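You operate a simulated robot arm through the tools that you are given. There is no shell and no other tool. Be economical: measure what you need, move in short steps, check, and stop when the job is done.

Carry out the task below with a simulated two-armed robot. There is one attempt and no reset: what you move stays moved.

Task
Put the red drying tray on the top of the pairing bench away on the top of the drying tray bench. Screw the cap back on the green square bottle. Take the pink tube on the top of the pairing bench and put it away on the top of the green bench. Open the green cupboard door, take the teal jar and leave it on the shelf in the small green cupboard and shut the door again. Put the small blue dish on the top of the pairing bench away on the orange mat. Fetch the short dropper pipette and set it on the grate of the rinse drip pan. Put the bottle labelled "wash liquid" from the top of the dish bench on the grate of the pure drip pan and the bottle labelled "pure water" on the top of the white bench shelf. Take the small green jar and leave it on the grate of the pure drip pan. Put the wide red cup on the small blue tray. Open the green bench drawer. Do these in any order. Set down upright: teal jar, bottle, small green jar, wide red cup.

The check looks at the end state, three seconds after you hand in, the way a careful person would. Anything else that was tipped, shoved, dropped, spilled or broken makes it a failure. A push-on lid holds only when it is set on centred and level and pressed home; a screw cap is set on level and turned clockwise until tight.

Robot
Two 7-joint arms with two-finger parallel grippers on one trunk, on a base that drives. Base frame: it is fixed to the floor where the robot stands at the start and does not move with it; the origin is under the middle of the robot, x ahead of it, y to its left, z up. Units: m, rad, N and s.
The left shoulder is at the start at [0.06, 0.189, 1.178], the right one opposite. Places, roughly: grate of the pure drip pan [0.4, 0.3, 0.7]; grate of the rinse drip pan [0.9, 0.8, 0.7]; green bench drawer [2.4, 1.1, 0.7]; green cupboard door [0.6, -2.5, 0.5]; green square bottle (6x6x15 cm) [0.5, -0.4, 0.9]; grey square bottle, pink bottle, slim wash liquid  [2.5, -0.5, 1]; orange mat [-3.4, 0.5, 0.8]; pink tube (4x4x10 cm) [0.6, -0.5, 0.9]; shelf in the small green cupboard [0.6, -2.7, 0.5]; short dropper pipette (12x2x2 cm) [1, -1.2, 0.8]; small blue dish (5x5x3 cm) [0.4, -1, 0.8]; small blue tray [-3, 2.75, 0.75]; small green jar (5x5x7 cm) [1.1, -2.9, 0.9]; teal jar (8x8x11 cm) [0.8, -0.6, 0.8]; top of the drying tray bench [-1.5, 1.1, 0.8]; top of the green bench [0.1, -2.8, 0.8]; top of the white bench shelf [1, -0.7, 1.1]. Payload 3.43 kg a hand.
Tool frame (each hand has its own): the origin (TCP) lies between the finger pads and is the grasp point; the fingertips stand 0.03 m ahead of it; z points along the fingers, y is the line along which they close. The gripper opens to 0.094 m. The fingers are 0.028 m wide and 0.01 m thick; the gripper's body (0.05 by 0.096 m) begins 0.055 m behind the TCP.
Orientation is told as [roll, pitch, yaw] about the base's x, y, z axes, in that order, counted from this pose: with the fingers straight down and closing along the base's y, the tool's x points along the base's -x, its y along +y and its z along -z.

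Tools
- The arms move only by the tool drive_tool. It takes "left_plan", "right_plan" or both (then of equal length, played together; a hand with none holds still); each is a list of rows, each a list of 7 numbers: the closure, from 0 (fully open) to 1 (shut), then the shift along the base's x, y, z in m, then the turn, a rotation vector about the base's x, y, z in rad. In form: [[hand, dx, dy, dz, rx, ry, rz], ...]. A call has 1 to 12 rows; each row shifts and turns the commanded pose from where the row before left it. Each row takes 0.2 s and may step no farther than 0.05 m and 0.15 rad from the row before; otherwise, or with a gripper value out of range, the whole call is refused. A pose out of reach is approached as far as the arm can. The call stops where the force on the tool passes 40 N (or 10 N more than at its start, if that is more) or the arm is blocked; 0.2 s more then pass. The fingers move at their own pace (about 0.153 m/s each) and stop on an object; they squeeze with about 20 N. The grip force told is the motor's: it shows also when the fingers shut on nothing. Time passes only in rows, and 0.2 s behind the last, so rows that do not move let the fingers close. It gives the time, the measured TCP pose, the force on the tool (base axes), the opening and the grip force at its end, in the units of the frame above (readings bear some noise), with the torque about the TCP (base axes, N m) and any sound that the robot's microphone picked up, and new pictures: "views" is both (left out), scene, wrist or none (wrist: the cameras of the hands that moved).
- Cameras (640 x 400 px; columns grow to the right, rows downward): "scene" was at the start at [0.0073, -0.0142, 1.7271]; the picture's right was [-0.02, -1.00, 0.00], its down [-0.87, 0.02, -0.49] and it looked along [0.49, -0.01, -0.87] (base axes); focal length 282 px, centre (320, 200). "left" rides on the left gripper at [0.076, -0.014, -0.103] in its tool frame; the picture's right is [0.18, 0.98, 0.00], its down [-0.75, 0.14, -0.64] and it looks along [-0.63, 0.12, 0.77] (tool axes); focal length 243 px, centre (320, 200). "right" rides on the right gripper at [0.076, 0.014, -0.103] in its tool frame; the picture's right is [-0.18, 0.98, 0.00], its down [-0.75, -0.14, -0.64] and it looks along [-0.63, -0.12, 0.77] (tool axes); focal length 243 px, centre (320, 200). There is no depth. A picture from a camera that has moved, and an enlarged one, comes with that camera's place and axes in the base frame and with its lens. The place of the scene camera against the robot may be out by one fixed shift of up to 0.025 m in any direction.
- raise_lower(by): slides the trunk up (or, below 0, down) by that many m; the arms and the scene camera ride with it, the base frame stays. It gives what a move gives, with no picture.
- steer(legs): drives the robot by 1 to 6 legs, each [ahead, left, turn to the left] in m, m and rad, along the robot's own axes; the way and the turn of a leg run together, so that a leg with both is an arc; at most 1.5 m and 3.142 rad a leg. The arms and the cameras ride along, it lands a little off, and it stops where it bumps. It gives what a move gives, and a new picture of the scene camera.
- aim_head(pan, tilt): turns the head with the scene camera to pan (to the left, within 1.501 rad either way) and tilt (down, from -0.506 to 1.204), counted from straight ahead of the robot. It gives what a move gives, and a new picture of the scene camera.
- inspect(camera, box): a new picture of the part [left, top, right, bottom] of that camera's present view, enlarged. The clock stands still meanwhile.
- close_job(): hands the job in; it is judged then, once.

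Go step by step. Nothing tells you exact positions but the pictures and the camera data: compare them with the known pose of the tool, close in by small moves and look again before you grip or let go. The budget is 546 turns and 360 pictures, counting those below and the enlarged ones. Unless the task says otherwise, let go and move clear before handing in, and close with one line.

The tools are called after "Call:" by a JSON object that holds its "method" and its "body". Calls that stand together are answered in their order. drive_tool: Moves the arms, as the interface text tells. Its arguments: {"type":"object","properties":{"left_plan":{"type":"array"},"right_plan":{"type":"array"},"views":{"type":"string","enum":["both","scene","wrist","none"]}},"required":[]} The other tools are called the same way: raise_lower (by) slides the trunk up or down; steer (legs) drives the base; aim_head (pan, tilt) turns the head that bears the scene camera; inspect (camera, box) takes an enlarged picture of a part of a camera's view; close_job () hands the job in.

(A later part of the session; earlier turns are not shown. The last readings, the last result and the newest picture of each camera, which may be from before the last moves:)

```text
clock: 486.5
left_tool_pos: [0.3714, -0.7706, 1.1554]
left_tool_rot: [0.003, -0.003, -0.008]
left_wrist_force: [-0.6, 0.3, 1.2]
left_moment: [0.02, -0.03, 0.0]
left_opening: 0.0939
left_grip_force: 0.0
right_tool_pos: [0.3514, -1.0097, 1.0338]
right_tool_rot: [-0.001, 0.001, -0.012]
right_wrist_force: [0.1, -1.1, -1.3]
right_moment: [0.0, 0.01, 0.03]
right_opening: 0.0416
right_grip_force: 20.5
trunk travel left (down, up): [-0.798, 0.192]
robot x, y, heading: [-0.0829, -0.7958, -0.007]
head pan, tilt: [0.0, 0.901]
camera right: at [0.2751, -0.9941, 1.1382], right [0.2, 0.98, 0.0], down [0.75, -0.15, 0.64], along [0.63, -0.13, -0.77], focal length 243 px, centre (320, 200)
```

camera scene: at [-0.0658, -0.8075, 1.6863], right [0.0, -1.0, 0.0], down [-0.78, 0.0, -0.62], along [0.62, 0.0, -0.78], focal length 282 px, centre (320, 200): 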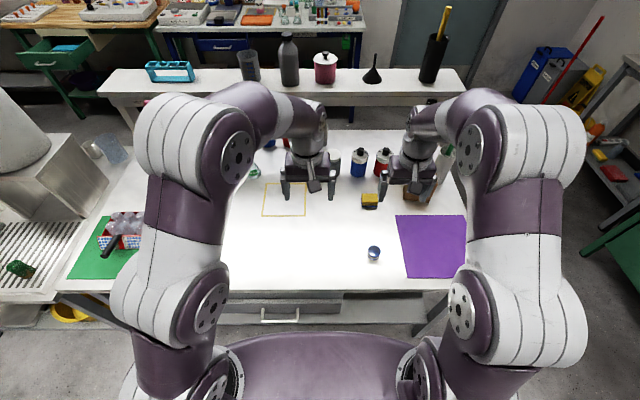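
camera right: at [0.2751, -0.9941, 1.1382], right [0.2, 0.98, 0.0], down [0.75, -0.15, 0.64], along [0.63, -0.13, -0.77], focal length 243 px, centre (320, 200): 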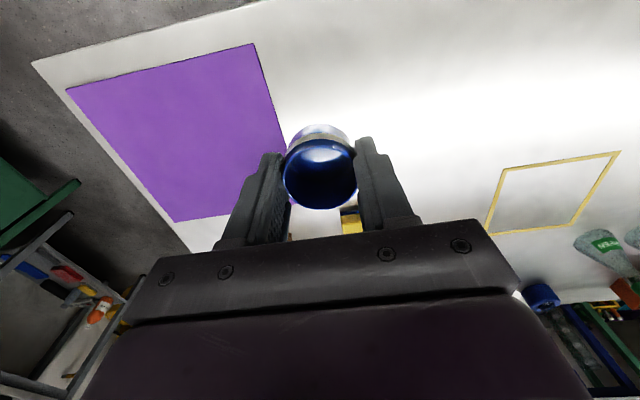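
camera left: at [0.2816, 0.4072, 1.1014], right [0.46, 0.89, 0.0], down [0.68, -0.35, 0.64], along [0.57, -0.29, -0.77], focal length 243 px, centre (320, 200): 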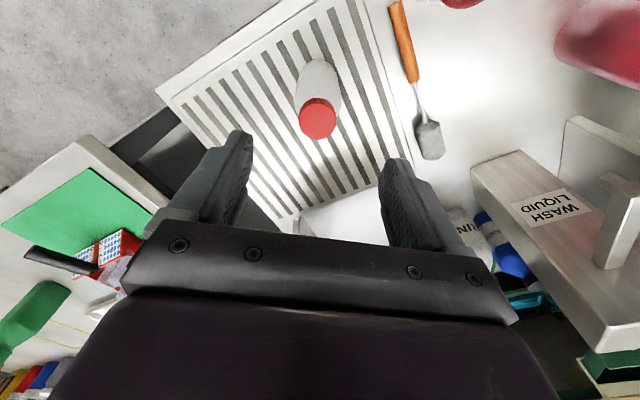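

Call:
{"method": "drive_tool", "body": {"left_plan": [[0, 0, 0, 0, 0, 0, 0.145], [0, 0, 0, 0, 0, 0, 0.145], [0, 0, 0, 0, 0, 0, 0.145], [0, 0, 0, 0, 0, 0, 0.145], [0, 0, 0, 0, 0, 0, 0.145], [0, 0, 0, 0, 0, 0, 0.145], [0, 0, 0, 0, 0, 0, 0.145], [0, 0, 0, 0, 0, 0, 0.145], [0, 0, 0, 0, 0, 0, 0.145], [0, 0, 0, 0, 0, 0, 0.145], [0, 0, 0, 0, 0, 0, 0.125]], "right_plan": [[1, -0.01, 0, 0.03, 0, 0, 0], [1, -0.01, 0, 0.03, 0, 0, 0], [1, -0.01, 0, 0.03, 0, 0, 0], [1, 0, 0, 0.01, 0, 0, 0], [1, 0, 0, 0, 0, 0, 0], [1, 0, 0, 0, 0, 0, 0], [1, 0, 0, 0, 0, 0, 0], [1, 0, 0, 0, 0, 0, 0], [1, 0, 0, 0, 0, 0, 0], [1, 0, 0, 0, 0, 0, 0], [1, 0, 0, 0, 0, 0, 0]], "views": "none"}}

Call:
{"method": "drive_tool", "body": {"left_plan": [[0, 0.01, 0, 0, 0, -0.14, 0], [0, 0.01, 0, 0, 0, -0.14, 0], [0, 0.01, 0, 0, 0, -0.14, 0], [0, 0.01, 0, 0, 0, -0.14, 0], [0, 0.01, 0, 0, 0, -0.14, 0], [0, 0.01, 0, 0, 0, -0.14, 0], [0, 0.01, 0, 0, 0, -0.14, 0], [0, 0.01, 0, 0, 0, -0.14, 0], [0, 0.01, 0, 0, 0, -0.14, 0], [0, 0, 0, 0, 0, -0.07, 0]], "views": "none"}}

Call:
{"method": "steer", "body": {"legs": [[-0.1, 0.55, 0.005]]}}

Call:
{"method": "inspect", "body": {"camera": "left", "box": [0, 0, 640, 400]}}

```text
clock: 488.9
left_tool_pos: [0.3717, -0.7689, 1.1542]
left_tool_rot: [0.001, 0.0, 1.571]
left_wrist_force: [-0.5, 0.0, -0.4]
left_moment: [-0.01, -0.03, 0.0]
left_opening: 0.0941
left_grip_force: 0.0
right_tool_pos: [0.3232, -1.0078, 1.1345]
right_tool_rot: [-0.001, 0.005, -0.013]
right_wrist_force: [0.2, 0.5, 0.3]
right_moment: [-0.02, 0.0, 0.01]
right_opening: 0.0416
right_grip_force: 20.1
trunk travel left (down, up): [-0.798, 0.192]
robot x, y, heading: [-0.0817, -0.7991, -0.005]
head pan, tilt: [0.0, 0.901]
```

```text
clock: 491.1
left_tool_pos: [0.5219, -0.7661, 1.2854]
left_tool_rot: [-1.255, -0.008, 1.567]
left_wrist_force: [-0.4, -0.4, -0.9]
left_moment: [-0.03, 0.03, 0.0]
left_opening: 0.0937
left_grip_force: 0.1
left hand out of reach, approached as far as the arm can: row 6, 7, 8, 9, 10
right_tool_pos: [0.3225, -1.0067, 1.1327]
right_tool_rot: [0.001, 0.003, -0.012]
right_wrist_force: [0.2, 0.2, -1.0]
right_moment: [0.0, -0.01, 0.02]
right_opening: 0.0416
right_grip_force: 19.8
trunk travel left (down, up): [-0.798, 0.192]
robot x, y, heading: [-0.082, -0.7943, -0.003]
head pan, tilt: [0.0, 0.901]
```

```text
clock: 494.3
left_tool_pos: [0.4214, -0.2076, 1.2844]
left_tool_rot: [-1.256, -0.008, 1.57]
left_wrist_force: [0.4, 0.3, -0.2]
left_moment: [-0.01, 0.02, -0.02]
left_opening: 0.0942
left_grip_force: 0.0
right_tool_pos: [0.224, -0.4482, 1.132]
right_tool_rot: [0.001, 0.004, -0.007]
right_wrist_force: [0.4, -0.1, 0.8]
right_moment: [0.04, 0.03, 0.0]
right_opening: 0.0416
right_grip_force: 19.9
trunk travel left (down, up): [-0.798, 0.192]
robot x, y, heading: [-0.1852, -0.2379, 0.0]
head pan, tilt: [0.0, 0.901]
camera scene: at [-0.1656, -0.2503, 1.6863], right [0.0, -1.0, 0.0], down [-0.78, 0.0, -0.62], along [0.62, 0.0, -0.78], focal length 282 px, centre (320, 200)
```

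scene: 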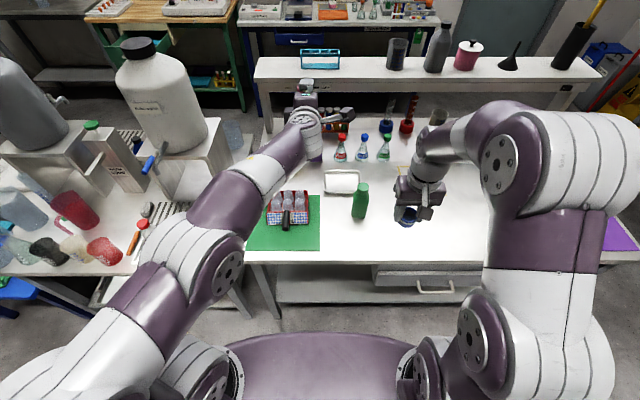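

```text
1.00 times, centred on (320, 200) of left
camera zoom: at [0.329, -0.2836, 1.3279], right [-0.31, -0.18, -0.94], down [-0.65, 0.75, 0.07], along [0.69, 0.63, -0.34], focal length 243 px, centre (320, 200)
```

zoom: 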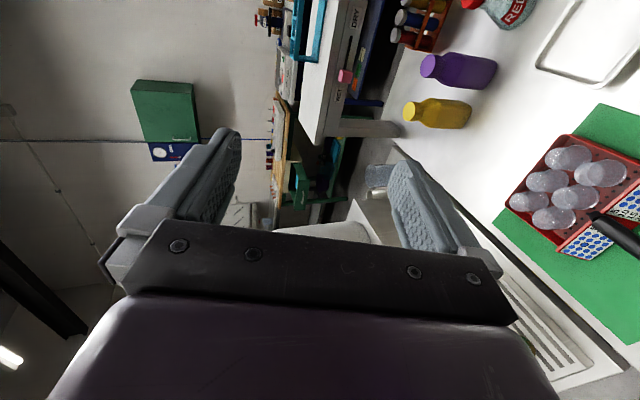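

Call:
{"method": "steer", "body": {"legs": [[-0.14, 0, 0]]}}

Call:
{"method": "raise_lower", "body": {"by": -0.2}}

Call:
{"method": "drive_tool", "body": {"left_plan": [[0, 0, 0.02, -0.035, 0, 0, 0], [0, 0, 0.02, -0.035, 0, -0.04, 0], [0, 0, 0.02, -0.035, 0, -0.035, 0], [0, 0, 0.02, -0.035, 0, 0, 0], [0, 0, 0.01, -0.035, 0, 0, 0], [0, 0, 0, -0.025, 0, 0, 0]]}}

```text
clock: 495.6
left_tool_pos: [0.286, -0.2065, 1.2835]
left_tool_rot: [-1.254, -0.008, 1.571]
left_wrist_force: [0.1, -0.2, 0.5]
left_moment: [-0.04, -0.04, -0.01]
left_opening: 0.0938
left_grip_force: 0.0
right_tool_pos: [0.0842, -0.4482, 1.1324]
right_tool_rot: [-0.002, 0.004, -0.008]
right_wrist_force: [0.2, 0.9, 0.0]
right_moment: [0.01, 0.0, -0.02]
right_opening: 0.0417
right_grip_force: 19.9
trunk travel left (down, up): [-0.798, 0.192]
robot x, y, heading: [-0.3223, -0.2397, 0.001]
head pan, tilt: [0.0, 0.901]
camera scene: at [-0.3032, -0.2499, 1.6863], right [0.0, -1.0, 0.0], down [-0.78, 0.0, -0.62], along [0.62, 0.0, -0.78], focal length 282 px, centre (320, 200)
```

scene: 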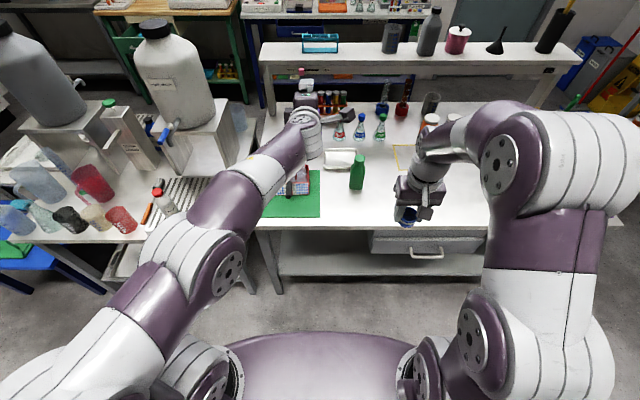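

```text
clock: 497.8
left_tool_pos: [0.2832, -0.2072, 1.0849]
left_tool_rot: [-1.253, -0.01, 1.57]
left_wrist_force: [0.4, -0.8, -0.2]
left_moment: [-0.05, 0.02, -0.04]
left_opening: 0.0939
left_grip_force: 0.0
right_tool_pos: [0.084, -0.4483, 0.9334]
right_tool_rot: [-0.001, 0.004, -0.008]
right_wrist_force: [1.2, -0.1, -0.3]
right_moment: [0.0, 0.01, -0.02]
right_opening: 0.0416
right_grip_force: 19.7
trunk travel left (down, up): [-0.598, 0.392]
robot x, y, heading: [-0.3229, -0.2404, 0.001]
head pan, tilt: [0.0, 0.901]
```

```text
clock: 499.2
left_tool_pos: [0.3178, -0.1033, 1.0998]
left_tool_rot: [-1.322, -0.007, 1.572]
left_wrist_force: [-0.2, -0.5, -0.4]
left_moment: [0.01, -0.01, -0.04]
left_opening: 0.0939
left_grip_force: 0.0
left hand out of reach, approached as far as the arm can: row 1, 2, 3, 4, 5, 6
right_tool_pos: [0.0829, -0.4487, 0.9329]
right_tool_rot: [-0.003, 0.005, -0.008]
right_wrist_force: [0.0, 0.1, 0.0]
right_moment: [0.02, 0.0, 0.0]
right_opening: 0.0417
right_grip_force: 19.7
trunk travel left (down, up): [-0.598, 0.392]
robot x, y, heading: [-0.3232, -0.2394, 0.004]
head pan, tilt: [0.0, 0.901]
camera scene: at [-0.3051, -0.2498, 1.4863], right [0.0, -1.0, 0.0], down [-0.78, 0.0, -0.62], along [0.62, 0.0, -0.78], focal length 282 px, centre (320, 200)
camera left: at [0.2213, -0.1791, 1.137], right [-0.24, -0.18, -0.95], down [-0.66, 0.75, 0.03], along [0.71, 0.63, -0.3], focal length 243 px, centre (320, 200)
```

scene: 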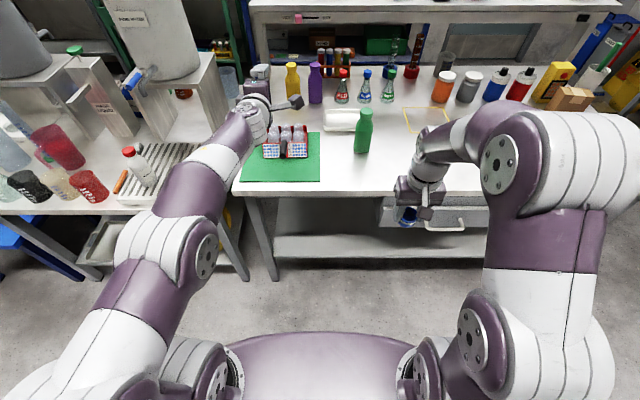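
left: 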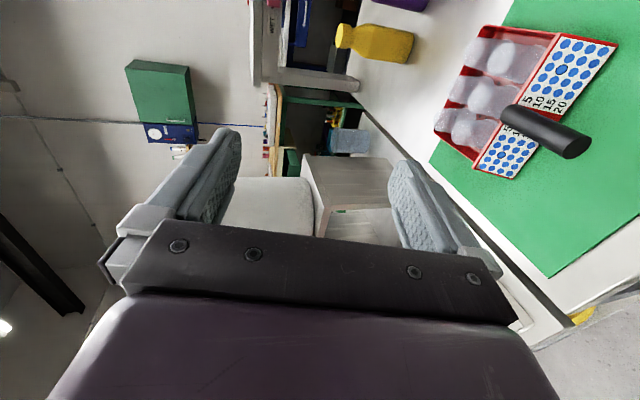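

Call:
{"method": "drive_tool", "body": {"right_plan": [[1, 0, 0, 0.045, 0, 0, 0], [1, 0, 0, 0.045, 0, 0, 0], [1, 0, 0, 0.045, 0, 0, 0], [1, 0, 0, 0.045, 0, 0, 0], [1, 0, 0, 0.03, 0, 0, 0]], "views": "none"}}

Call:
{"method": "raise_lower", "body": {"by": -0.235}}

Call:
{"method": "inspect", "body": {"camera": "left", "box": [0, 0, 640, 400]}}

Call:
{"method": "aim_head", "body": {"pan": 0.2, "tilt": 0.7}}

```text
clock: 500.4
left_tool_pos: [0.3166, -0.1034, 1.0982]
left_tool_rot: [-1.322, -0.01, 1.571]
left_wrist_force: [0.2, 0.3, 0.3]
left_moment: [0.0, 0.03, 0.01]
left_opening: 0.0937
left_grip_force: 0.1
right_tool_pos: [0.057, -0.4471, 1.0056]
right_tool_rot: [-0.001, 0.002, -0.007]
right_wrist_force: [0.3, -0.4, -0.6]
right_moment: [-0.03, 0.02, -0.01]
right_opening: 0.0418
right_grip_force: 20.3
right hand out of reach, approached as far as the arm can: row 2, 3, 4, 5
trunk travel left (down, up): [-0.598, 0.392]
robot x, y, heading: [-0.3272, -0.2366, -0.002]
head pan, tilt: [0.0, 0.901]
```

```text
clock: 502.9
left_tool_pos: [0.3175, -0.1045, 0.8656]
left_tool_rot: [-1.322, -0.009, 1.57]
left_wrist_force: [0.6, -0.6, 6.3]
left_moment: [-0.02, -0.14, 0.01]
left_opening: 0.0906
left_grip_force: 0.1
right_tool_pos: [0.056, -0.4468, 0.7689]
right_tool_rot: [-0.002, 0.002, -0.01]
right_wrist_force: [0.0, 0.4, -0.3]
right_moment: [0.01, -0.02, 0.04]
right_opening: 0.0416
right_grip_force: 19.6
trunk travel left (down, up): [-0.363, 0.627]
robot x, y, heading: [-0.319, -0.236, 0.003]
head pan, tilt: [0.0, 0.901]
```

```text
1.00 times, centred on (320, 200) of left
camera zoom: at [0.2208, -0.1794, 0.9035], right [-0.24, -0.18, -0.95], down [-0.66, 0.75, 0.03], along [0.71, 0.63, -0.3], focal length 243 px, centre (320, 200)
```

zoom: 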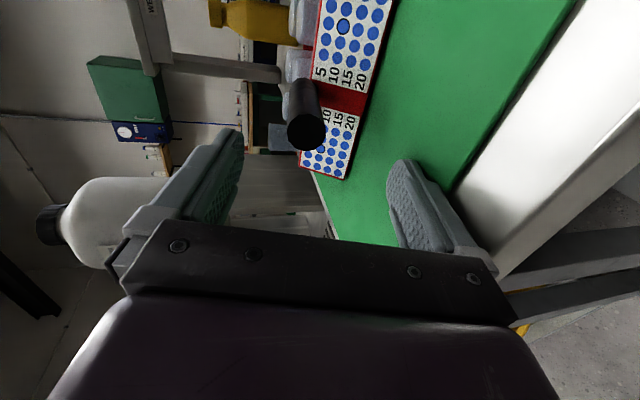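

```text
clock: 503.6
left_tool_pos: [0.3177, -0.1024, 0.8658]
left_tool_rot: [-1.324, -0.009, 1.57]
left_wrist_force: [2.2, 0.1, 8.3]
left_moment: [-0.03, -0.23, 0.01]
left_opening: 0.0896
left_grip_force: 0.0
right_tool_pos: [0.0572, -0.4467, 0.7693]
right_tool_rot: [-0.003, 0.002, -0.01]
right_wrist_force: [0.5, 0.6, -0.1]
right_moment: [-0.03, -0.01, 0.03]
right_opening: 0.0416
right_grip_force: 19.8
trunk travel left (down, up): [-0.363, 0.627]
robot x, y, heading: [-0.3227, -0.2363, 0.004]
head pan, tilt: [0.201, 0.7]
camera scene: at [-0.2982, -0.2331, 1.2675], right [0.2, -0.98, 0.0], down [-0.63, -0.13, -0.76], along [0.75, 0.15, -0.64], focal length 282 px, centre (320, 200)
```

scene: 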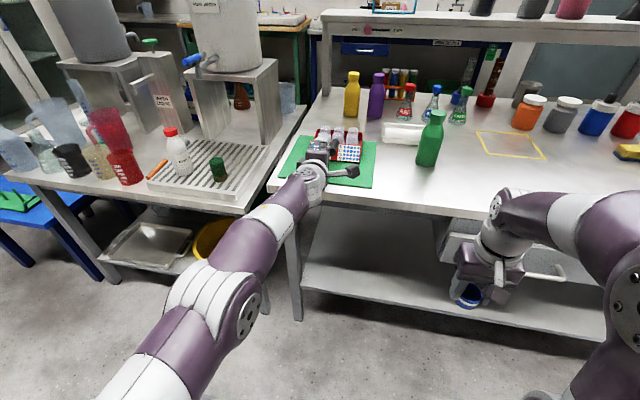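

Call:
{"method": "drive_tool", "body": {"left_plan": [[0.45, 0, -0.008, 0.006, 0, 0, 0], [0.45, 0, -0.0085, 0.002, 0, -0.05, 0]], "views": "wrist"}}

```text
clock: 504.2
left_tool_pos: [0.3188, -0.1186, 0.8857]
left_tool_rot: [-1.364, -0.01, 1.568]
left_wrist_force: [0.0, 0.9, 0.9]
left_moment: [0.02, -0.02, -0.01]
left_opening: 0.0513
left_grip_force: 0.1
left hand out of reach, approached as far as the arm can: row 2
right_tool_pos: [0.0572, -0.447, 0.7703]
right_tool_rot: [-0.002, 0.001, -0.008]
right_wrist_force: [-0.6, -0.7, -0.8]
right_moment: [0.04, -0.02, 0.0]
right_opening: 0.0415
right_grip_force: 19.8
trunk travel left (down, up): [-0.363, 0.627]
robot x, y, heading: [-0.3224, -0.2383, -0.007]
head pan, tilt: [0.201, 0.7]
camera left: at [0.2201, -0.1947, 0.919], right [-0.2, -0.17, -0.96], down [-0.66, 0.75, 0.0], along [0.73, 0.63, -0.27], focal length 243 px, centre (320, 200)
```

left: 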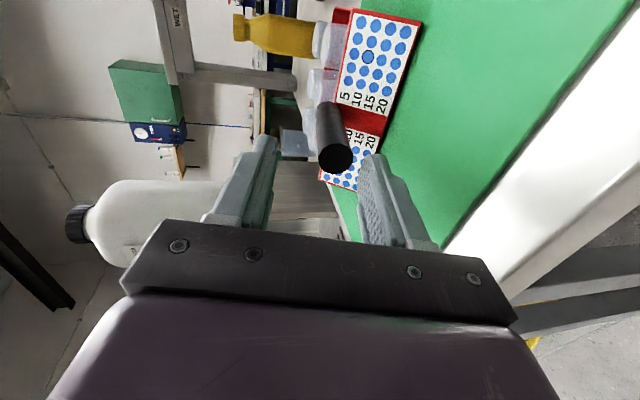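

Call:
{"method": "raise_lower", "body": {"by": -0.017}}

Call:
{"method": "steer", "body": {"legs": [[0.04, 0, 0.004]]}}

Call:
{"method": "inspect", "body": {"camera": "left", "box": [160, 40, 480, 240]}}

```text
clock: 504.9
left_tool_pos: [0.3188, -0.1193, 0.8696]
left_tool_rot: [-1.364, -0.011, 1.571]
left_wrist_force: [-0.3, 1.2, -0.3]
left_moment: [-0.02, 0.01, -0.03]
left_opening: 0.0517
left_grip_force: 0.1
right_tool_pos: [0.058, -0.4459, 0.754]
right_tool_rot: [-0.002, 0.001, -0.007]
right_wrist_force: [0.4, -0.3, -1.2]
right_moment: [0.02, -0.04, -0.02]
right_opening: 0.0416
right_grip_force: 19.7
trunk travel left (down, up): [-0.346, 0.644]
robot x, y, heading: [-0.3231, -0.2387, -0.004]
head pan, tilt: [0.201, 0.7]
```

```text
clock: 505.7
left_tool_pos: [0.3603, -0.1163, 0.868]
left_tool_rot: [-1.364, -0.01, 1.574]
left_wrist_force: [0.8, -0.3, -0.3]
left_moment: [-0.02, -0.03, -0.02]
left_opening: 0.0517
left_grip_force: 0.1
right_tool_pos: [0.0999, -0.4443, 0.7526]
right_tool_rot: [-0.001, 0.002, -0.005]
right_wrist_force: [0.2, 0.2, -0.6]
right_moment: [0.02, 0.0, -0.01]
right_opening: 0.0416
right_grip_force: 20.0
trunk travel left (down, up): [-0.346, 0.644]
robot x, y, heading: [-0.2811, -0.2402, 0.003]
head pan, tilt: [0.201, 0.7]
camera scene: at [-0.2561, -0.2328, 1.2504], right [0.2, -0.98, 0.0], down [-0.63, -0.13, -0.76], along [0.75, 0.16, -0.65], focal length 282 px, centre (320, 200)
```

scene: 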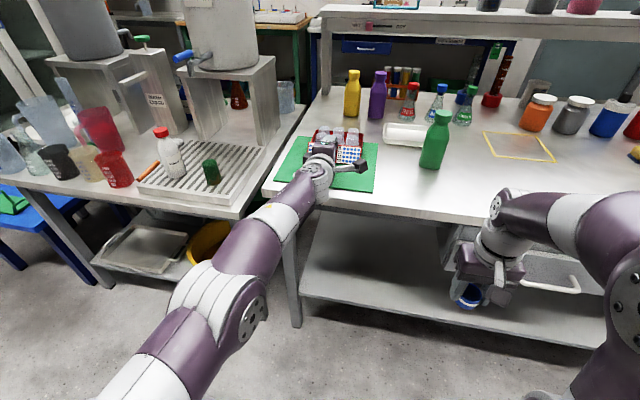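

```text
2.00 times, centred on (320, 140) of left
camera zoom: at [0.261, -0.1923, 0.9019], right [-0.2, -0.18, -0.96], down [-0.66, 0.75, 0.0], along [0.72, 0.64, -0.27], focal length 485 px, centre (320, 320)
```

zoom: 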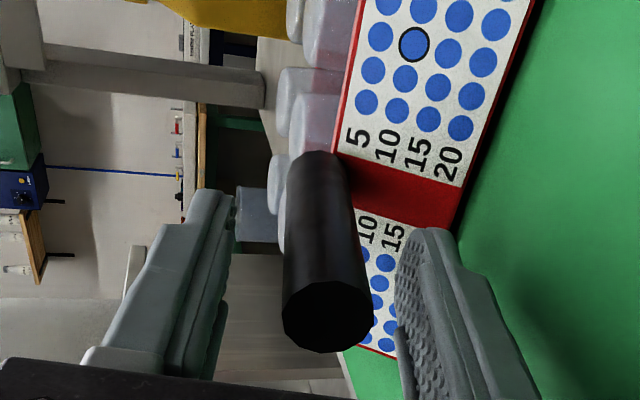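

Call:
{"method": "steer", "body": {"legs": [[0.027, 0, 0]]}}

Call:
{"method": "drive_tool", "body": {"left_plan": [[0.7, 0, 0, 0, 0, 0, 0], [1, 0, 0, 0, 0, 0, 0], [1, 0, 0, 0, 0, 0, 0], [1, 0, 0, 0, 0, 0, 0]], "views": "wrist"}}

```text
clock: 506.6
left_tool_pos: [0.3848, -0.1152, 0.8674]
left_tool_rot: [-1.364, -0.011, 1.575]
left_wrist_force: [0.2, -0.2, -0.1]
left_moment: [-0.04, 0.0, -0.01]
left_opening: 0.0519
left_grip_force: 0.1
right_tool_pos: [0.1256, -0.4447, 0.7529]
right_tool_rot: [-0.002, 0.003, -0.006]
right_wrist_force: [0.6, 0.2, -0.3]
right_moment: [0.0, -0.02, -0.01]
right_opening: 0.0414
right_grip_force: 20.0
trunk travel left (down, up): [-0.346, 0.644]
robot x, y, heading: [-0.2548, -0.2355, 0.001]
head pan, tilt: [0.201, 0.7]
camera scene: at [-0.229, -0.2327, 1.2504], right [0.2, -0.98, 0.0], down [-0.63, -0.13, -0.76], along [0.75, 0.16, -0.65], focal length 282 px, centre (320, 200)
```

scene: 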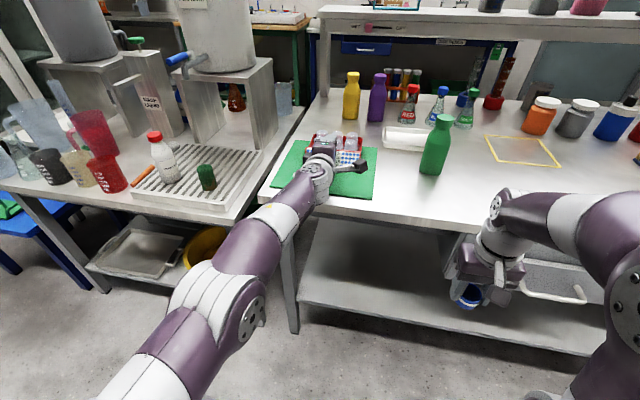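

```text
clock: 507.6
left_tool_pos: [0.3843, -0.116, 0.8691]
left_tool_rot: [-1.364, -0.011, 1.575]
left_wrist_force: [-0.8, -0.7, 0.8]
left_moment: [-0.22, -0.23, -0.07]
left_opening: 0.0202
left_grip_force: 19.8
right_tool_pos: [0.1248, -0.4456, 0.7538]
right_tool_rot: [0.0, 0.003, -0.006]
right_wrist_force: [0.2, -0.9, -0.6]
right_moment: [-0.01, -0.03, 0.02]
right_opening: 0.0416
right_grip_force: 19.7
trunk travel left (down, up): [-0.346, 0.644]
robot x, y, heading: [-0.2538, -0.2361, 0.006]
head pan, tilt: [0.201, 0.7]
camera left: at [0.2871, -0.1924, 0.9025], right [-0.2, -0.17, -0.96], down [-0.66, 0.75, 0.0], along [0.72, 0.64, -0.27], focal length 243 px, centre (320, 200)
```

left: 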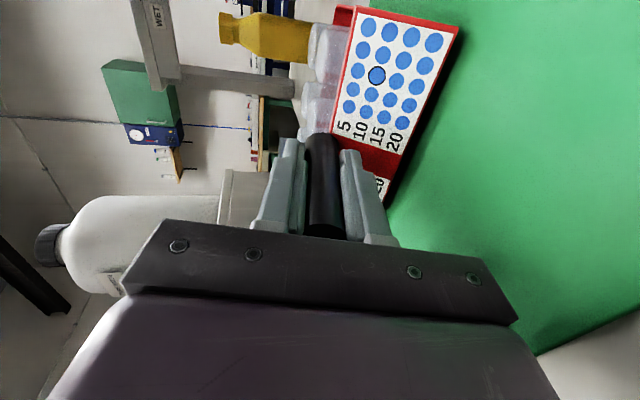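

Call:
{"method": "raise_lower", "body": {"by": 0.03}}

Call:
{"method": "inspect", "body": {"camera": "scene", "box": [260, 100, 400, 220]}}

```text
clock: 508.3
left_tool_pos: [0.3863, -0.117, 0.8977]
left_tool_rot: [-1.364, -0.011, 1.575]
left_wrist_force: [-0.5, -0.3, -2.3]
left_moment: [0.02, 0.2, -0.04]
left_opening: 0.0201
left_grip_force: 20.3
right_tool_pos: [0.125, -0.4438, 0.7819]
right_tool_rot: [-0.002, 0.004, -0.006]
right_wrist_force: [-0.2, -1.2, -0.3]
right_moment: [-0.02, 0.05, 0.0]
right_opening: 0.0417
right_grip_force: 19.9
trunk travel left (down, up): [-0.376, 0.614]
robot x, y, heading: [-0.256, -0.2384, 0.0]
head pan, tilt: [0.201, 0.7]
```

```text
3.33 times, centred on (330, 160) of scene
camera zoom: at [-0.2297, -0.2326, 1.2805], right [0.2, -0.98, 0.0], down [-0.63, -0.13, -0.76], along [0.75, 0.16, -0.64], focal length 942 px, centre (287, 333)
```

zoom: 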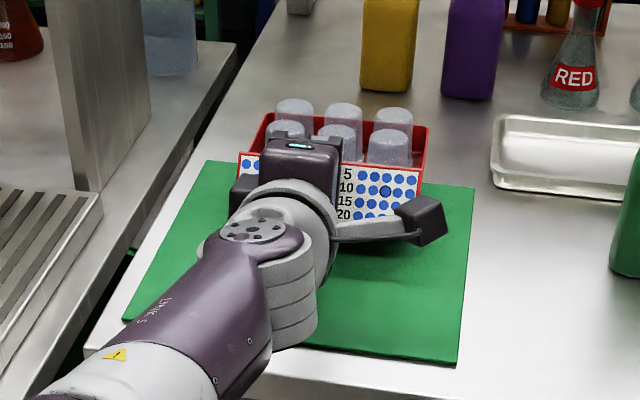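

The tray is light (about 2.3 N) and hangs level. I raise it and travel backwards to the west side where the drying trays stand.

Call:
{"method": "raise_lower", "body": {"by": 0.3}}

Call:
{"method": "steer", "body": {"legs": [[-0.45, 0, 0], [0, -0.65, 0], [-1.0, 0, 0], [-0.85, 0, 0]]}}

Call:
{"method": "aim_head", "body": {"pan": 0.7, "tilt": 0.6}}

```text
clock: 511.3
left_tool_pos: [0.3846, -0.116, 1.1985]
left_tool_rot: [-1.363, -0.01, 1.575]
left_wrist_force: [-0.4, 0.0, -2.3]
left_moment: [-0.01, 0.23, -0.05]
left_opening: 0.0203
left_grip_force: 20.2
right_tool_pos: [0.1257, -0.4442, 1.0822]
right_tool_rot: [-0.001, 0.004, -0.007]
right_wrist_force: [-0.2, 0.4, -0.3]
right_moment: [0.02, -0.01, 0.03]
right_opening: 0.0418
right_grip_force: 19.9
trunk travel left (down, up): [-0.676, 0.314]
robot x, y, heading: [-0.2569, -0.2368, 0.004]
head pan, tilt: [0.201, 0.7]
```

```text
clock: 513.5
left_tool_pos: [0.0259, -0.1167, 1.1997]
left_tool_rot: [-1.361, -0.011, 1.572]
left_wrist_force: [-1.0, -0.1, -1.8]
left_moment: [0.0, 0.22, -0.02]
left_opening: 0.02
left_grip_force: 20.2
right_tool_pos: [-0.2335, -0.4453, 1.0844]
right_tool_rot: [-0.003, -0.003, -0.007]
right_wrist_force: [-0.3, 0.2, -0.2]
right_moment: [0.01, -0.09, 0.01]
right_opening: 0.0415
right_grip_force: 19.7
trunk travel left (down, up): [-0.676, 0.314]
robot x, y, heading: [-0.6125, -0.2381, 0.003]
head pan, tilt: [0.201, 0.7]
stopped in leg 1: the robot was blocked; the commanded pose is now the measured one
camera scene: at [-0.5915, -0.2337, 1.5806], right [0.2, -0.98, 0.0], down [-0.63, -0.13, -0.77], along [0.75, 0.15, -0.64], focal length 282 px, centre (320, 200)
```

scene: 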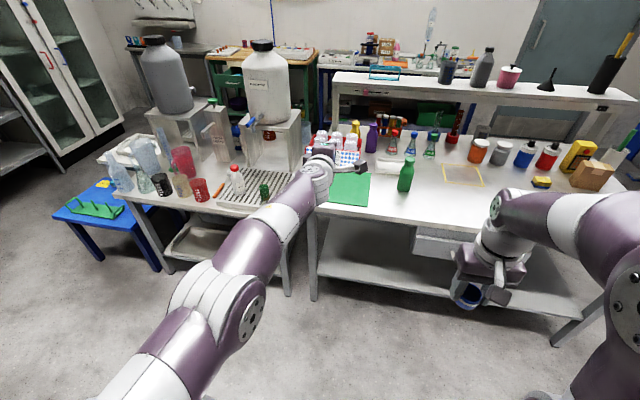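

```text
clock: 514.4
left_tool_pos: [0.0301, -0.1166, 1.1965]
left_tool_rot: [-1.358, -0.011, 1.571]
left_wrist_force: [0.5, -0.4, -2.7]
left_moment: [0.03, 0.23, 0.01]
left_opening: 0.0201
left_grip_force: 20.1
right_tool_pos: [-0.2305, -0.4465, 1.0819]
right_tool_rot: [-0.001, 0.004, -0.006]
right_wrist_force: [0.1, -0.2, 0.5]
right_moment: [-0.03, 0.04, -0.02]
right_opening: 0.0415
right_grip_force: 20.0
trunk travel left (down, up): [-0.676, 0.314]
robot x, y, heading: [-0.6101, -0.2379, 0.004]
head pan, tilt: [0.7, 0.6]
camera scene: at [-0.6001, -0.1937, 1.5891], right [0.65, -0.76, 0.0], down [-0.43, -0.36, -0.82], along [0.63, 0.53, -0.57], focal length 282 px, centre (320, 200)
```

scene: 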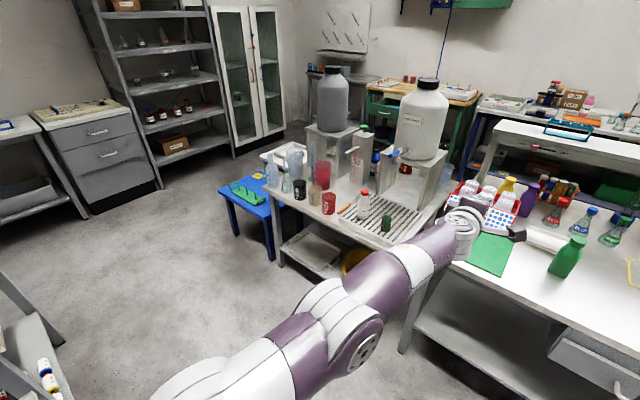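

Call:
{"method": "steer", "body": {"legs": [[0.08, -0.3, 0], [0, -0.4, 0], [-1.0, 0, 0], [-0.95, 0, 0]]}}

Call:
{"method": "aim_head", "body": {"pan": 0.9, "tilt": 0.5}}

```text
clock: 528.0
left_tool_pos: [-1.8435, -0.8267, 1.1977]
left_tool_rot: [-1.359, -0.011, 1.568]
left_wrist_force: [1.1, 0.1, -1.3]
left_moment: [0.03, 0.26, -0.01]
left_opening: 0.0204
left_grip_force: 20.0
right_tool_pos: [-2.1054, -1.1548, 1.0818]
right_tool_rot: [-0.001, 0.004, -0.012]
right_wrist_force: [0.5, 0.3, -1.1]
right_moment: [0.01, -0.02, -0.03]
right_opening: 0.0416
right_grip_force: 19.8
trunk travel left (down, up): [-0.676, 0.314]
robot x, y, heading: [-2.4828, -0.9472, -0.003]
head pan, tilt: [0.7, 0.6]
camera scene: at [-2.4746, -0.8998, 1.5891], right [0.64, -0.77, 0.0], down [-0.43, -0.36, -0.82], along [0.63, 0.53, -0.57], focal length 282 px, centre (320, 200)
```

scene: 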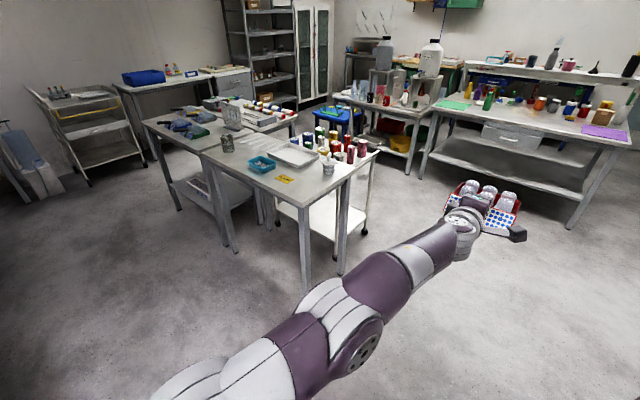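

```text
clock: 528.8
left_tool_pos: [-1.8434, -0.8273, 1.1976]
left_tool_rot: [-1.36, -0.011, 1.569]
left_wrist_force: [0.4, 0.0, -2.6]
left_moment: [-0.02, 0.2, 0.01]
left_opening: 0.0204
left_grip_force: 19.8
right_tool_pos: [-2.1036, -1.1534, 1.0827]
right_tool_rot: [-0.001, 0.003, -0.014]
right_wrist_force: [-0.5, -1.4, -1.3]
right_moment: [0.0, -0.03, 0.0]
right_opening: 0.0415
right_grip_force: 19.9
trunk travel left (down, up): [-0.676, 0.314]
robot x, y, heading: [-2.4849, -0.9429, 0.002]
head pan, tilt: [0.901, 0.499]
camera scene: at [-2.4855, -0.8855, 1.5982], right [0.78, -0.62, 0.0], down [-0.3, -0.37, -0.88], along [0.55, 0.69, -0.48], focal length 282 px, centre (320, 200)
```

scene: 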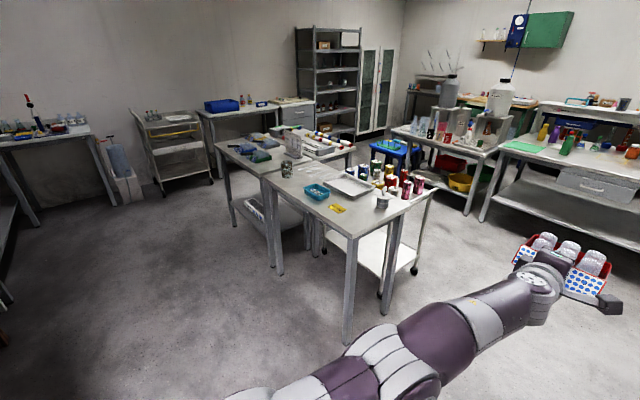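

Call:
{"method": "steer", "body": {"legs": [[0, 1.0, 0], [0, 0.85, 0]]}}

Call:
{"method": "aim_head", "body": {"pan": 0.1, "tilt": 0.7}}

```text
clock: 538.1
left_tool_pos: [-1.8225, 1.0242, 1.1965]
left_tool_rot: [-1.359, -0.011, 1.557]
left_wrist_force: [0.3, 1.0, -2.4]
left_moment: [0.02, 0.27, 0.02]
left_opening: 0.0201
left_grip_force: 20.3
right_tool_pos: [-2.0862, 0.6983, 1.0816]
right_tool_rot: [-0.001, 0.004, -0.022]
right_wrist_force: [0.3, 0.1, -1.4]
right_moment: [-0.01, 0.02, 0.04]
right_opening: 0.0415
right_grip_force: 19.9
trunk travel left (down, up): [-0.676, 0.314]
robot x, y, heading: [-2.466, 0.9119, -0.015]
head pan, tilt: [0.901, 0.499]
camera scene: at [-2.4653, 0.9716, 1.5982], right [0.78, -0.63, 0.0], down [-0.3, -0.37, -0.88], along [0.55, 0.68, -0.48], focal length 282 px, centre (320, 200)
```

scene: 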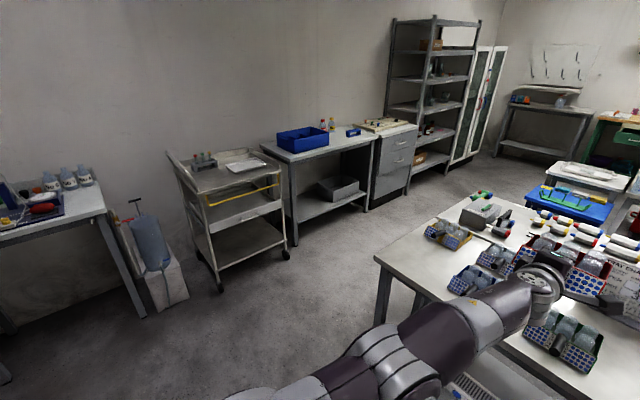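

```text
clock: 539.2
left_tool_pos: [-1.8228, 1.0245, 1.1966]
left_tool_rot: [-1.362, -0.011, 1.557]
left_wrist_force: [0.0, -0.3, -2.6]
left_moment: [0.0, 0.18, 0.01]
left_opening: 0.0204
left_grip_force: 20.1
right_tool_pos: [-2.0879, 0.6989, 1.0838]
right_tool_rot: [-0.002, 0.003, -0.023]
right_wrist_force: [-0.5, -0.1, -0.1]
right_moment: [0.03, 0.0, -0.03]
right_opening: 0.0416
right_grip_force: 20.4
trunk travel left (down, up): [-0.676, 0.314]
robot x, y, heading: [-2.466, 0.9126, -0.016]
head pan, tilt: [0.099, 0.7]
camera scene: at [-2.4381, 0.9084, 1.5805], right [0.09, -1.0, 0.0], down [-0.64, -0.06, -0.76], along [0.76, 0.07, -0.64], focal length 282 px, centre (320, 200)
```

scene: 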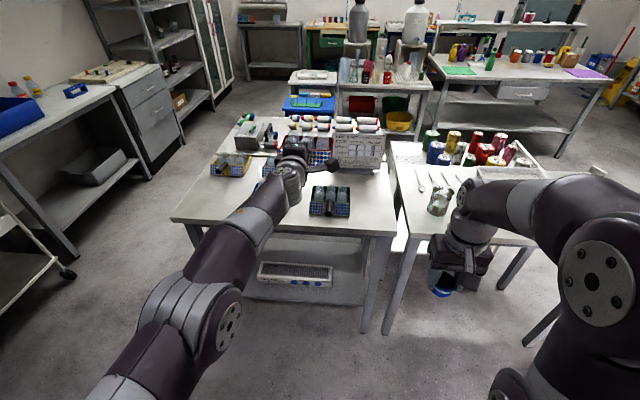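

Call:
{"method": "inspect", "body": {"camera": "scene", "box": [160, 90, 420, 250]}}

```text
2.46 times, centred on (290, 170) of scene
camera zoom: at [-2.4381, 0.9084, 1.5805], right [0.09, -1.0, 0.0], down [-0.64, -0.06, -0.76], along [0.76, 0.07, -0.64], focal length 695 px, centre (394, 274)
```

zoom: 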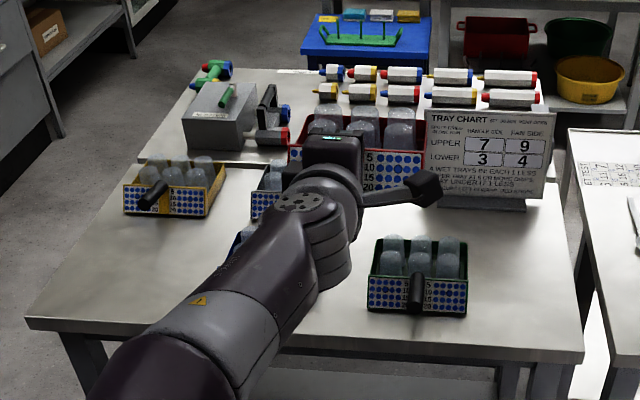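

Call:
{"method": "steer", "body": {"legs": [[0, 0.41, 0.016], [0.1, 0, 0]]}}

Call:
{"method": "inspect", "body": {"camera": "left", "box": [0, 0, 640, 400]}}

Call:
{"method": "inspect", "body": {"camera": "scene", "box": [160, 80, 420, 250]}}

```text
clock: 542.5
left_tool_pos: [-1.7227, 1.4435, 1.1965]
left_tool_rot: [-1.359, -0.01, 1.574]
left_wrist_force: [0.8, -0.3, -2.0]
left_moment: [-0.02, 0.23, -0.03]
left_opening: 0.02
left_grip_force: 20.5
right_tool_pos: [-1.9832, 1.1141, 1.0821]
right_tool_rot: [-0.001, 0.004, -0.005]
right_wrist_force: [0.0, 0.5, -0.1]
right_moment: [-0.02, 0.01, 0.0]
right_opening: 0.0419
right_grip_force: 19.9
trunk travel left (down, up): [-0.676, 0.314]
robot x, y, heading: [-2.3613, 1.3223, 0.001]
head pan, tilt: [0.099, 0.7]
camera scene: at [-2.3365, 1.318, 1.5805], right [0.1, -0.99, 0.0], down [-0.64, -0.07, -0.76], along [0.76, 0.08, -0.64], focal length 282 px, centre (320, 200)
```

scene: 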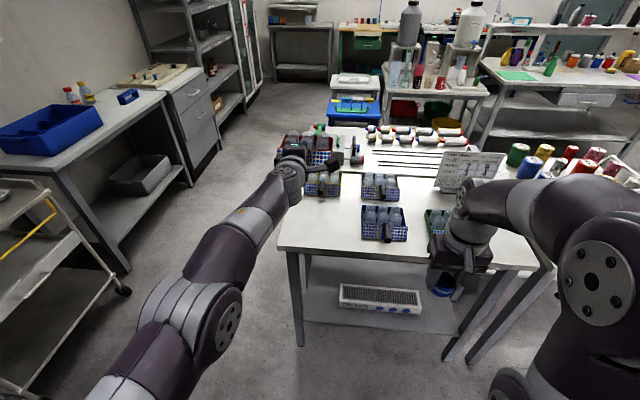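

```text
1.00 times, centred on (320, 200) of left
camera zoom: at [-1.8204, 1.3671, 1.2304], right [-0.21, -0.17, -0.96], down [-0.66, 0.75, 0.0], along [0.72, 0.64, -0.27], focal length 243 px, centre (320, 200)
```

zoom: 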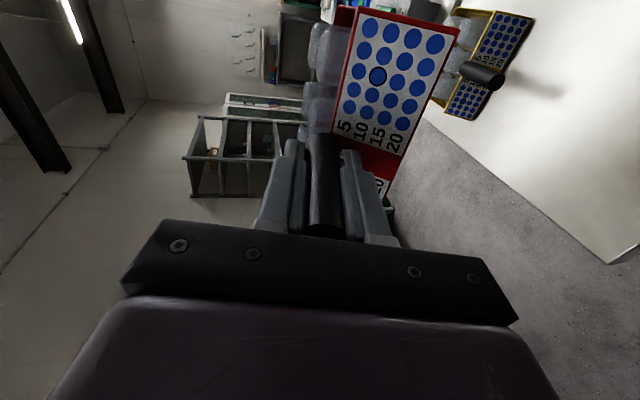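

```text
2.35 times, centred on (290, 165) of scene
camera zoom: at [-2.3365, 1.318, 1.5805], right [0.1, -0.99, 0.0], down [-0.64, -0.07, -0.76], along [0.76, 0.08, -0.64], focal length 665 px, centre (391, 282)
```

zoom: 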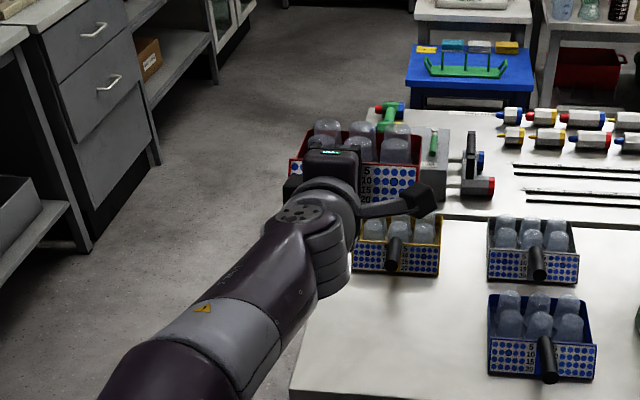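

Call:
{"method": "steer", "body": {"legs": [[0.012, -0.058, 0]]}}

Call:
{"method": "raise_lower", "body": {"by": -0.25}}

Call:
{"method": "inspect", "body": {"camera": "left", "box": [0, 0, 640, 400]}}

Call:
{"method": "inspect", "body": {"camera": "scene", "box": [200, 40, 460, 200]}}

```text
clock: 543.5
left_tool_pos: [-1.7118, 1.3845, 1.1965]
left_tool_rot: [-1.358, -0.012, 1.574]
left_wrist_force: [-0.4, 0.2, -2.5]
left_moment: [0.01, 0.28, 0.04]
left_opening: 0.0203
left_grip_force: 19.6
right_tool_pos: [-1.9716, 1.0575, 1.0831]
right_tool_rot: [0.0, 0.004, -0.005]
right_wrist_force: [0.0, -1.0, -0.9]
right_moment: [0.05, -0.03, 0.02]
right_opening: 0.0416
right_grip_force: 19.6
trunk travel left (down, up): [-0.676, 0.314]
robot x, y, heading: [-2.3546, 1.2631, 0.005]
head pan, tilt: [0.099, 0.7]
camera scene: at [-2.3252, 1.2598, 1.5805], right [0.1, -0.99, 0.0], down [-0.64, -0.07, -0.76], along [0.76, 0.08, -0.64], focal length 282 px, centre (320, 200)
```

scene: 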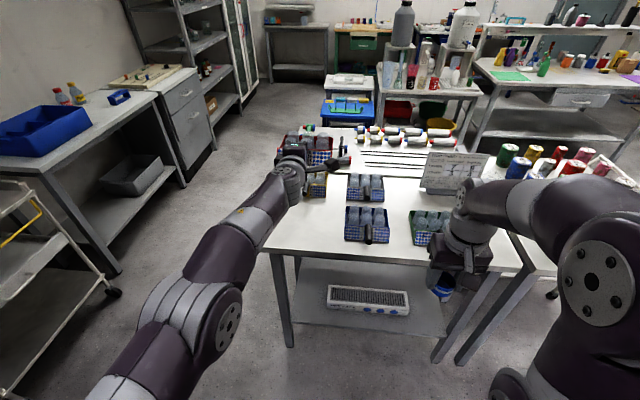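

```text
clock: 546.0
left_tool_pos: [-1.7116, 1.3864, 0.9462]
left_tool_rot: [-1.36, -0.011, 1.575]
left_wrist_force: [0.2, 0.4, -2.1]
left_moment: [0.05, 0.24, -0.04]
left_opening: 0.0203
left_grip_force: 20.1
right_tool_pos: [-1.971, 1.0565, 0.8319]
right_tool_rot: [-0.003, 0.004, -0.006]
right_wrist_force: [-0.2, 0.5, 0.1]
right_moment: [-0.04, 0.0, -0.01]
right_opening: 0.0417
right_grip_force: 20.2
trunk travel left (down, up): [-0.426, 0.564]
robot x, y, heading: [-2.3558, 1.2611, 0.007]
head pan, tilt: [0.099, 0.7]
```

```text
1.00 times, centred on (320, 200) of left
camera zoom: at [-1.8089, 1.3094, 0.9806], right [-0.21, -0.17, -0.96], down [-0.66, 0.75, 0.0], along [0.72, 0.64, -0.27], focal length 243 px, centre (320, 200)
```

zoom: 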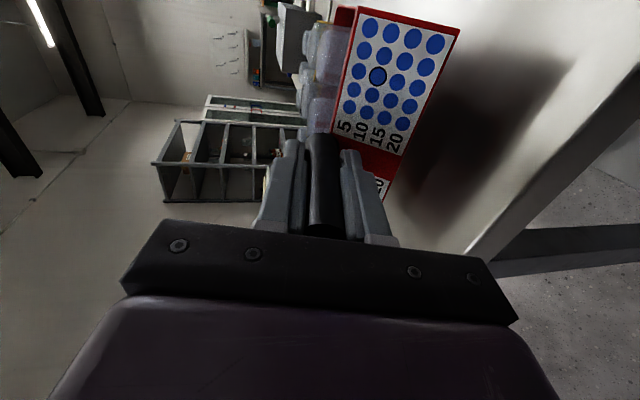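

```text
2.46 times, centred on (330, 120) of scene
camera zoom: at [-2.3252, 1.2605, 1.3305], right [0.1, -0.99, 0.0], down [-0.64, -0.07, -0.76], along [0.76, 0.08, -0.64], focal length 695 px, centre (295, 397)
```

zoom: 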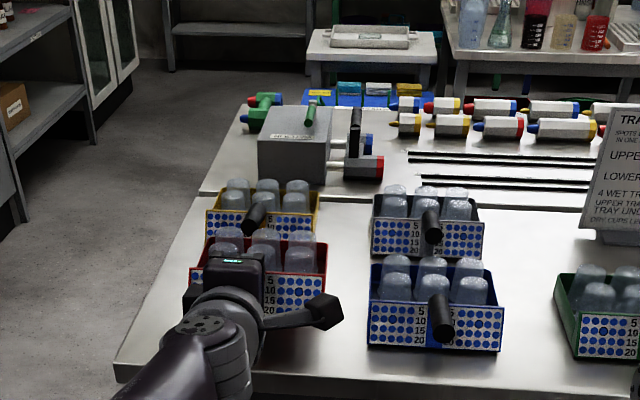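

Call:
{"method": "raise_lower", "body": {"by": -0.055}}

Call:
{"method": "inspect", "body": {"camera": "scene", "box": [200, 40, 460, 200]}}

Call:
{"method": "raise_lower", "body": {"by": -0.015}}

```text
clock: 547.0
left_tool_pos: [-1.7106, 1.3864, 0.9089]
left_tool_rot: [-1.391, -0.008, 1.577]
left_wrist_force: [7.6, 0.8, 15.9]
left_moment: [-0.14, -1.12, 0.04]
left_opening: 0.0202
left_grip_force: 19.5
right_tool_pos: [-1.971, 1.057, 0.7771]
right_tool_rot: [-0.002, 0.001, -0.005]
right_wrist_force: [-0.9, -0.6, -0.4]
right_moment: [-0.03, 0.0, 0.0]
right_opening: 0.0416
right_grip_force: 20.2
trunk travel left (down, up): [-0.371, 0.619]
robot x, y, heading: [-2.3514, 1.266, 0.007]
head pan, tilt: [0.099, 0.7]
stopped: the force on the tool passed its limit (the readings are from after the stop); the commanded pose is now the measured one
```

```text
2.46 times, centred on (330, 120) of scene
camera zoom: at [-2.3264, 1.2602, 1.2752], right [0.1, -0.99, 0.0], down [-0.64, -0.07, -0.77], along [0.76, 0.08, -0.64], focal length 695 px, centre (295, 397)
```

zoom: 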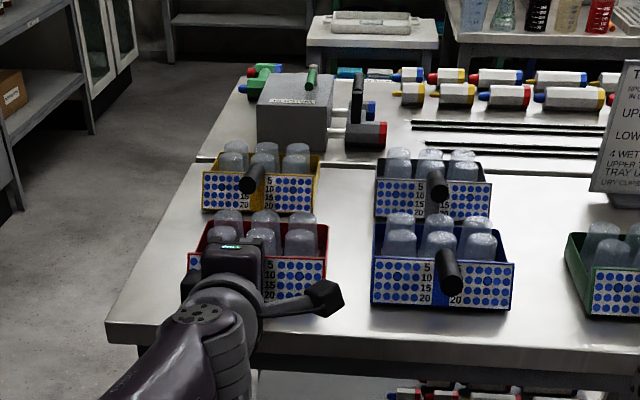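

```text
clock: 547.5
left_tool_pos: [-1.7125, 1.3861, 0.9077]
left_tool_rot: [-1.409, -0.004, 1.573]
left_wrist_force: [4.7, -0.2, 16.3]
left_moment: [-0.12, -0.84, -0.07]
left_opening: 0.0204
left_grip_force: 19.8
right_tool_pos: [-1.9715, 1.0568, 0.7664]
right_tool_rot: [-0.003, 0.003, -0.005]
right_wrist_force: [-0.4, 0.6, -1.5]
right_moment: [0.01, -0.01, -0.02]
right_opening: 0.0415
right_grip_force: 19.7
trunk travel left (down, up): [-0.36, 0.63]
robot x, y, heading: [-2.3517, 1.264, 0.007]
head pan, tilt: [0.099, 0.7]
stopped: the force on the tool passed its limit (the readings are from after the stop); the commanded pose is now the measured one
```

Call:
{"method": "raise_lower", "body": {"by": 0.012}}

Call:
{"method": "inspect", "body": {"camera": "left", "box": [160, 0, 560, 250]}}

```text
clock: 548.1
left_tool_pos: [-1.7115, 1.3863, 0.9121]
left_tool_rot: [-1.394, -0.008, 1.574]
left_wrist_force: [0.0, 0.2, -2.0]
left_moment: [0.02, 0.24, -0.01]
left_opening: 0.0202
left_grip_force: 19.2
right_tool_pos: [-1.9708, 1.0581, 0.7772]
right_tool_rot: [-0.003, 0.003, -0.006]
right_wrist_force: [-0.7, -0.4, -0.9]
right_moment: [0.01, 0.0, -0.04]
right_opening: 0.0418
right_grip_force: 20.4
trunk travel left (down, up): [-0.372, 0.618]
robot x, y, heading: [-2.3501, 1.2633, 0.008]
head pan, tilt: [0.099, 0.7]
```

```text
1.60 times, centred on (360, 125) of left
camera zoom: at [-1.8096, 1.3101, 0.9429], right [-0.17, -0.18, -0.97], down [-0.66, 0.75, -0.02], along [0.73, 0.64, -0.25], focal length 388 px, centre (256, 320)
```

zoom: 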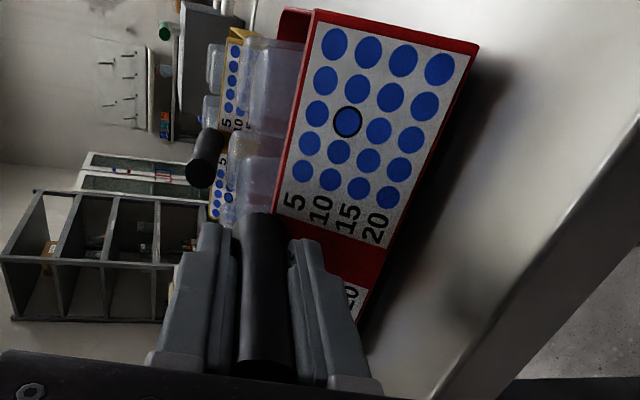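

Call:
{"method": "drive_tool", "body": {"left_plan": [[1, 0, 0, 0, 0, 0.032, 0], [1, 0, 0, 0, 0, 0, 0]], "views": "none"}}

Call:
{"method": "raise_lower", "body": {"by": -0.006}}

```text
clock: 548.7
left_tool_pos: [-1.7113, 1.3868, 0.9145]
left_tool_rot: [-1.365, -0.006, 1.575]
left_wrist_force: [-0.3, 0.4, -1.0]
left_moment: [-0.03, 0.09, 0.05]
left_opening: 0.0202
left_grip_force: 20.0
right_tool_pos: [-1.9717, 1.0571, 0.7793]
right_tool_rot: [-0.002, 0.003, -0.004]
right_wrist_force: [-0.5, -0.5, -0.1]
right_moment: [-0.01, -0.01, -0.01]
right_opening: 0.0415
right_grip_force: 19.3
trunk travel left (down, up): [-0.372, 0.618]
robot x, y, heading: [-2.3514, 1.264, 0.005]
head pan, tilt: [0.099, 0.7]
```

```text
clock: 549.2
left_tool_pos: [-1.7123, 1.3862, 0.9109]
left_tool_rot: [-1.37, -0.005, 1.575]
left_wrist_force: [-0.5, 1.3, 7.8]
left_moment: [-0.01, -1.47, 0.19]
left_opening: 0.0204
left_grip_force: 19.4
right_tool_pos: [-1.9714, 1.0581, 0.7725]
right_tool_rot: [-0.001, 0.002, -0.006]
right_wrist_force: [-0.8, -0.1, -1.2]
right_moment: [-0.01, -0.05, -0.03]
right_opening: 0.0416
right_grip_force: 19.7
trunk travel left (down, up): [-0.366, 0.624]
robot x, y, heading: [-2.3502, 1.2642, 0.004]
head pan, tilt: [0.099, 0.7]
```

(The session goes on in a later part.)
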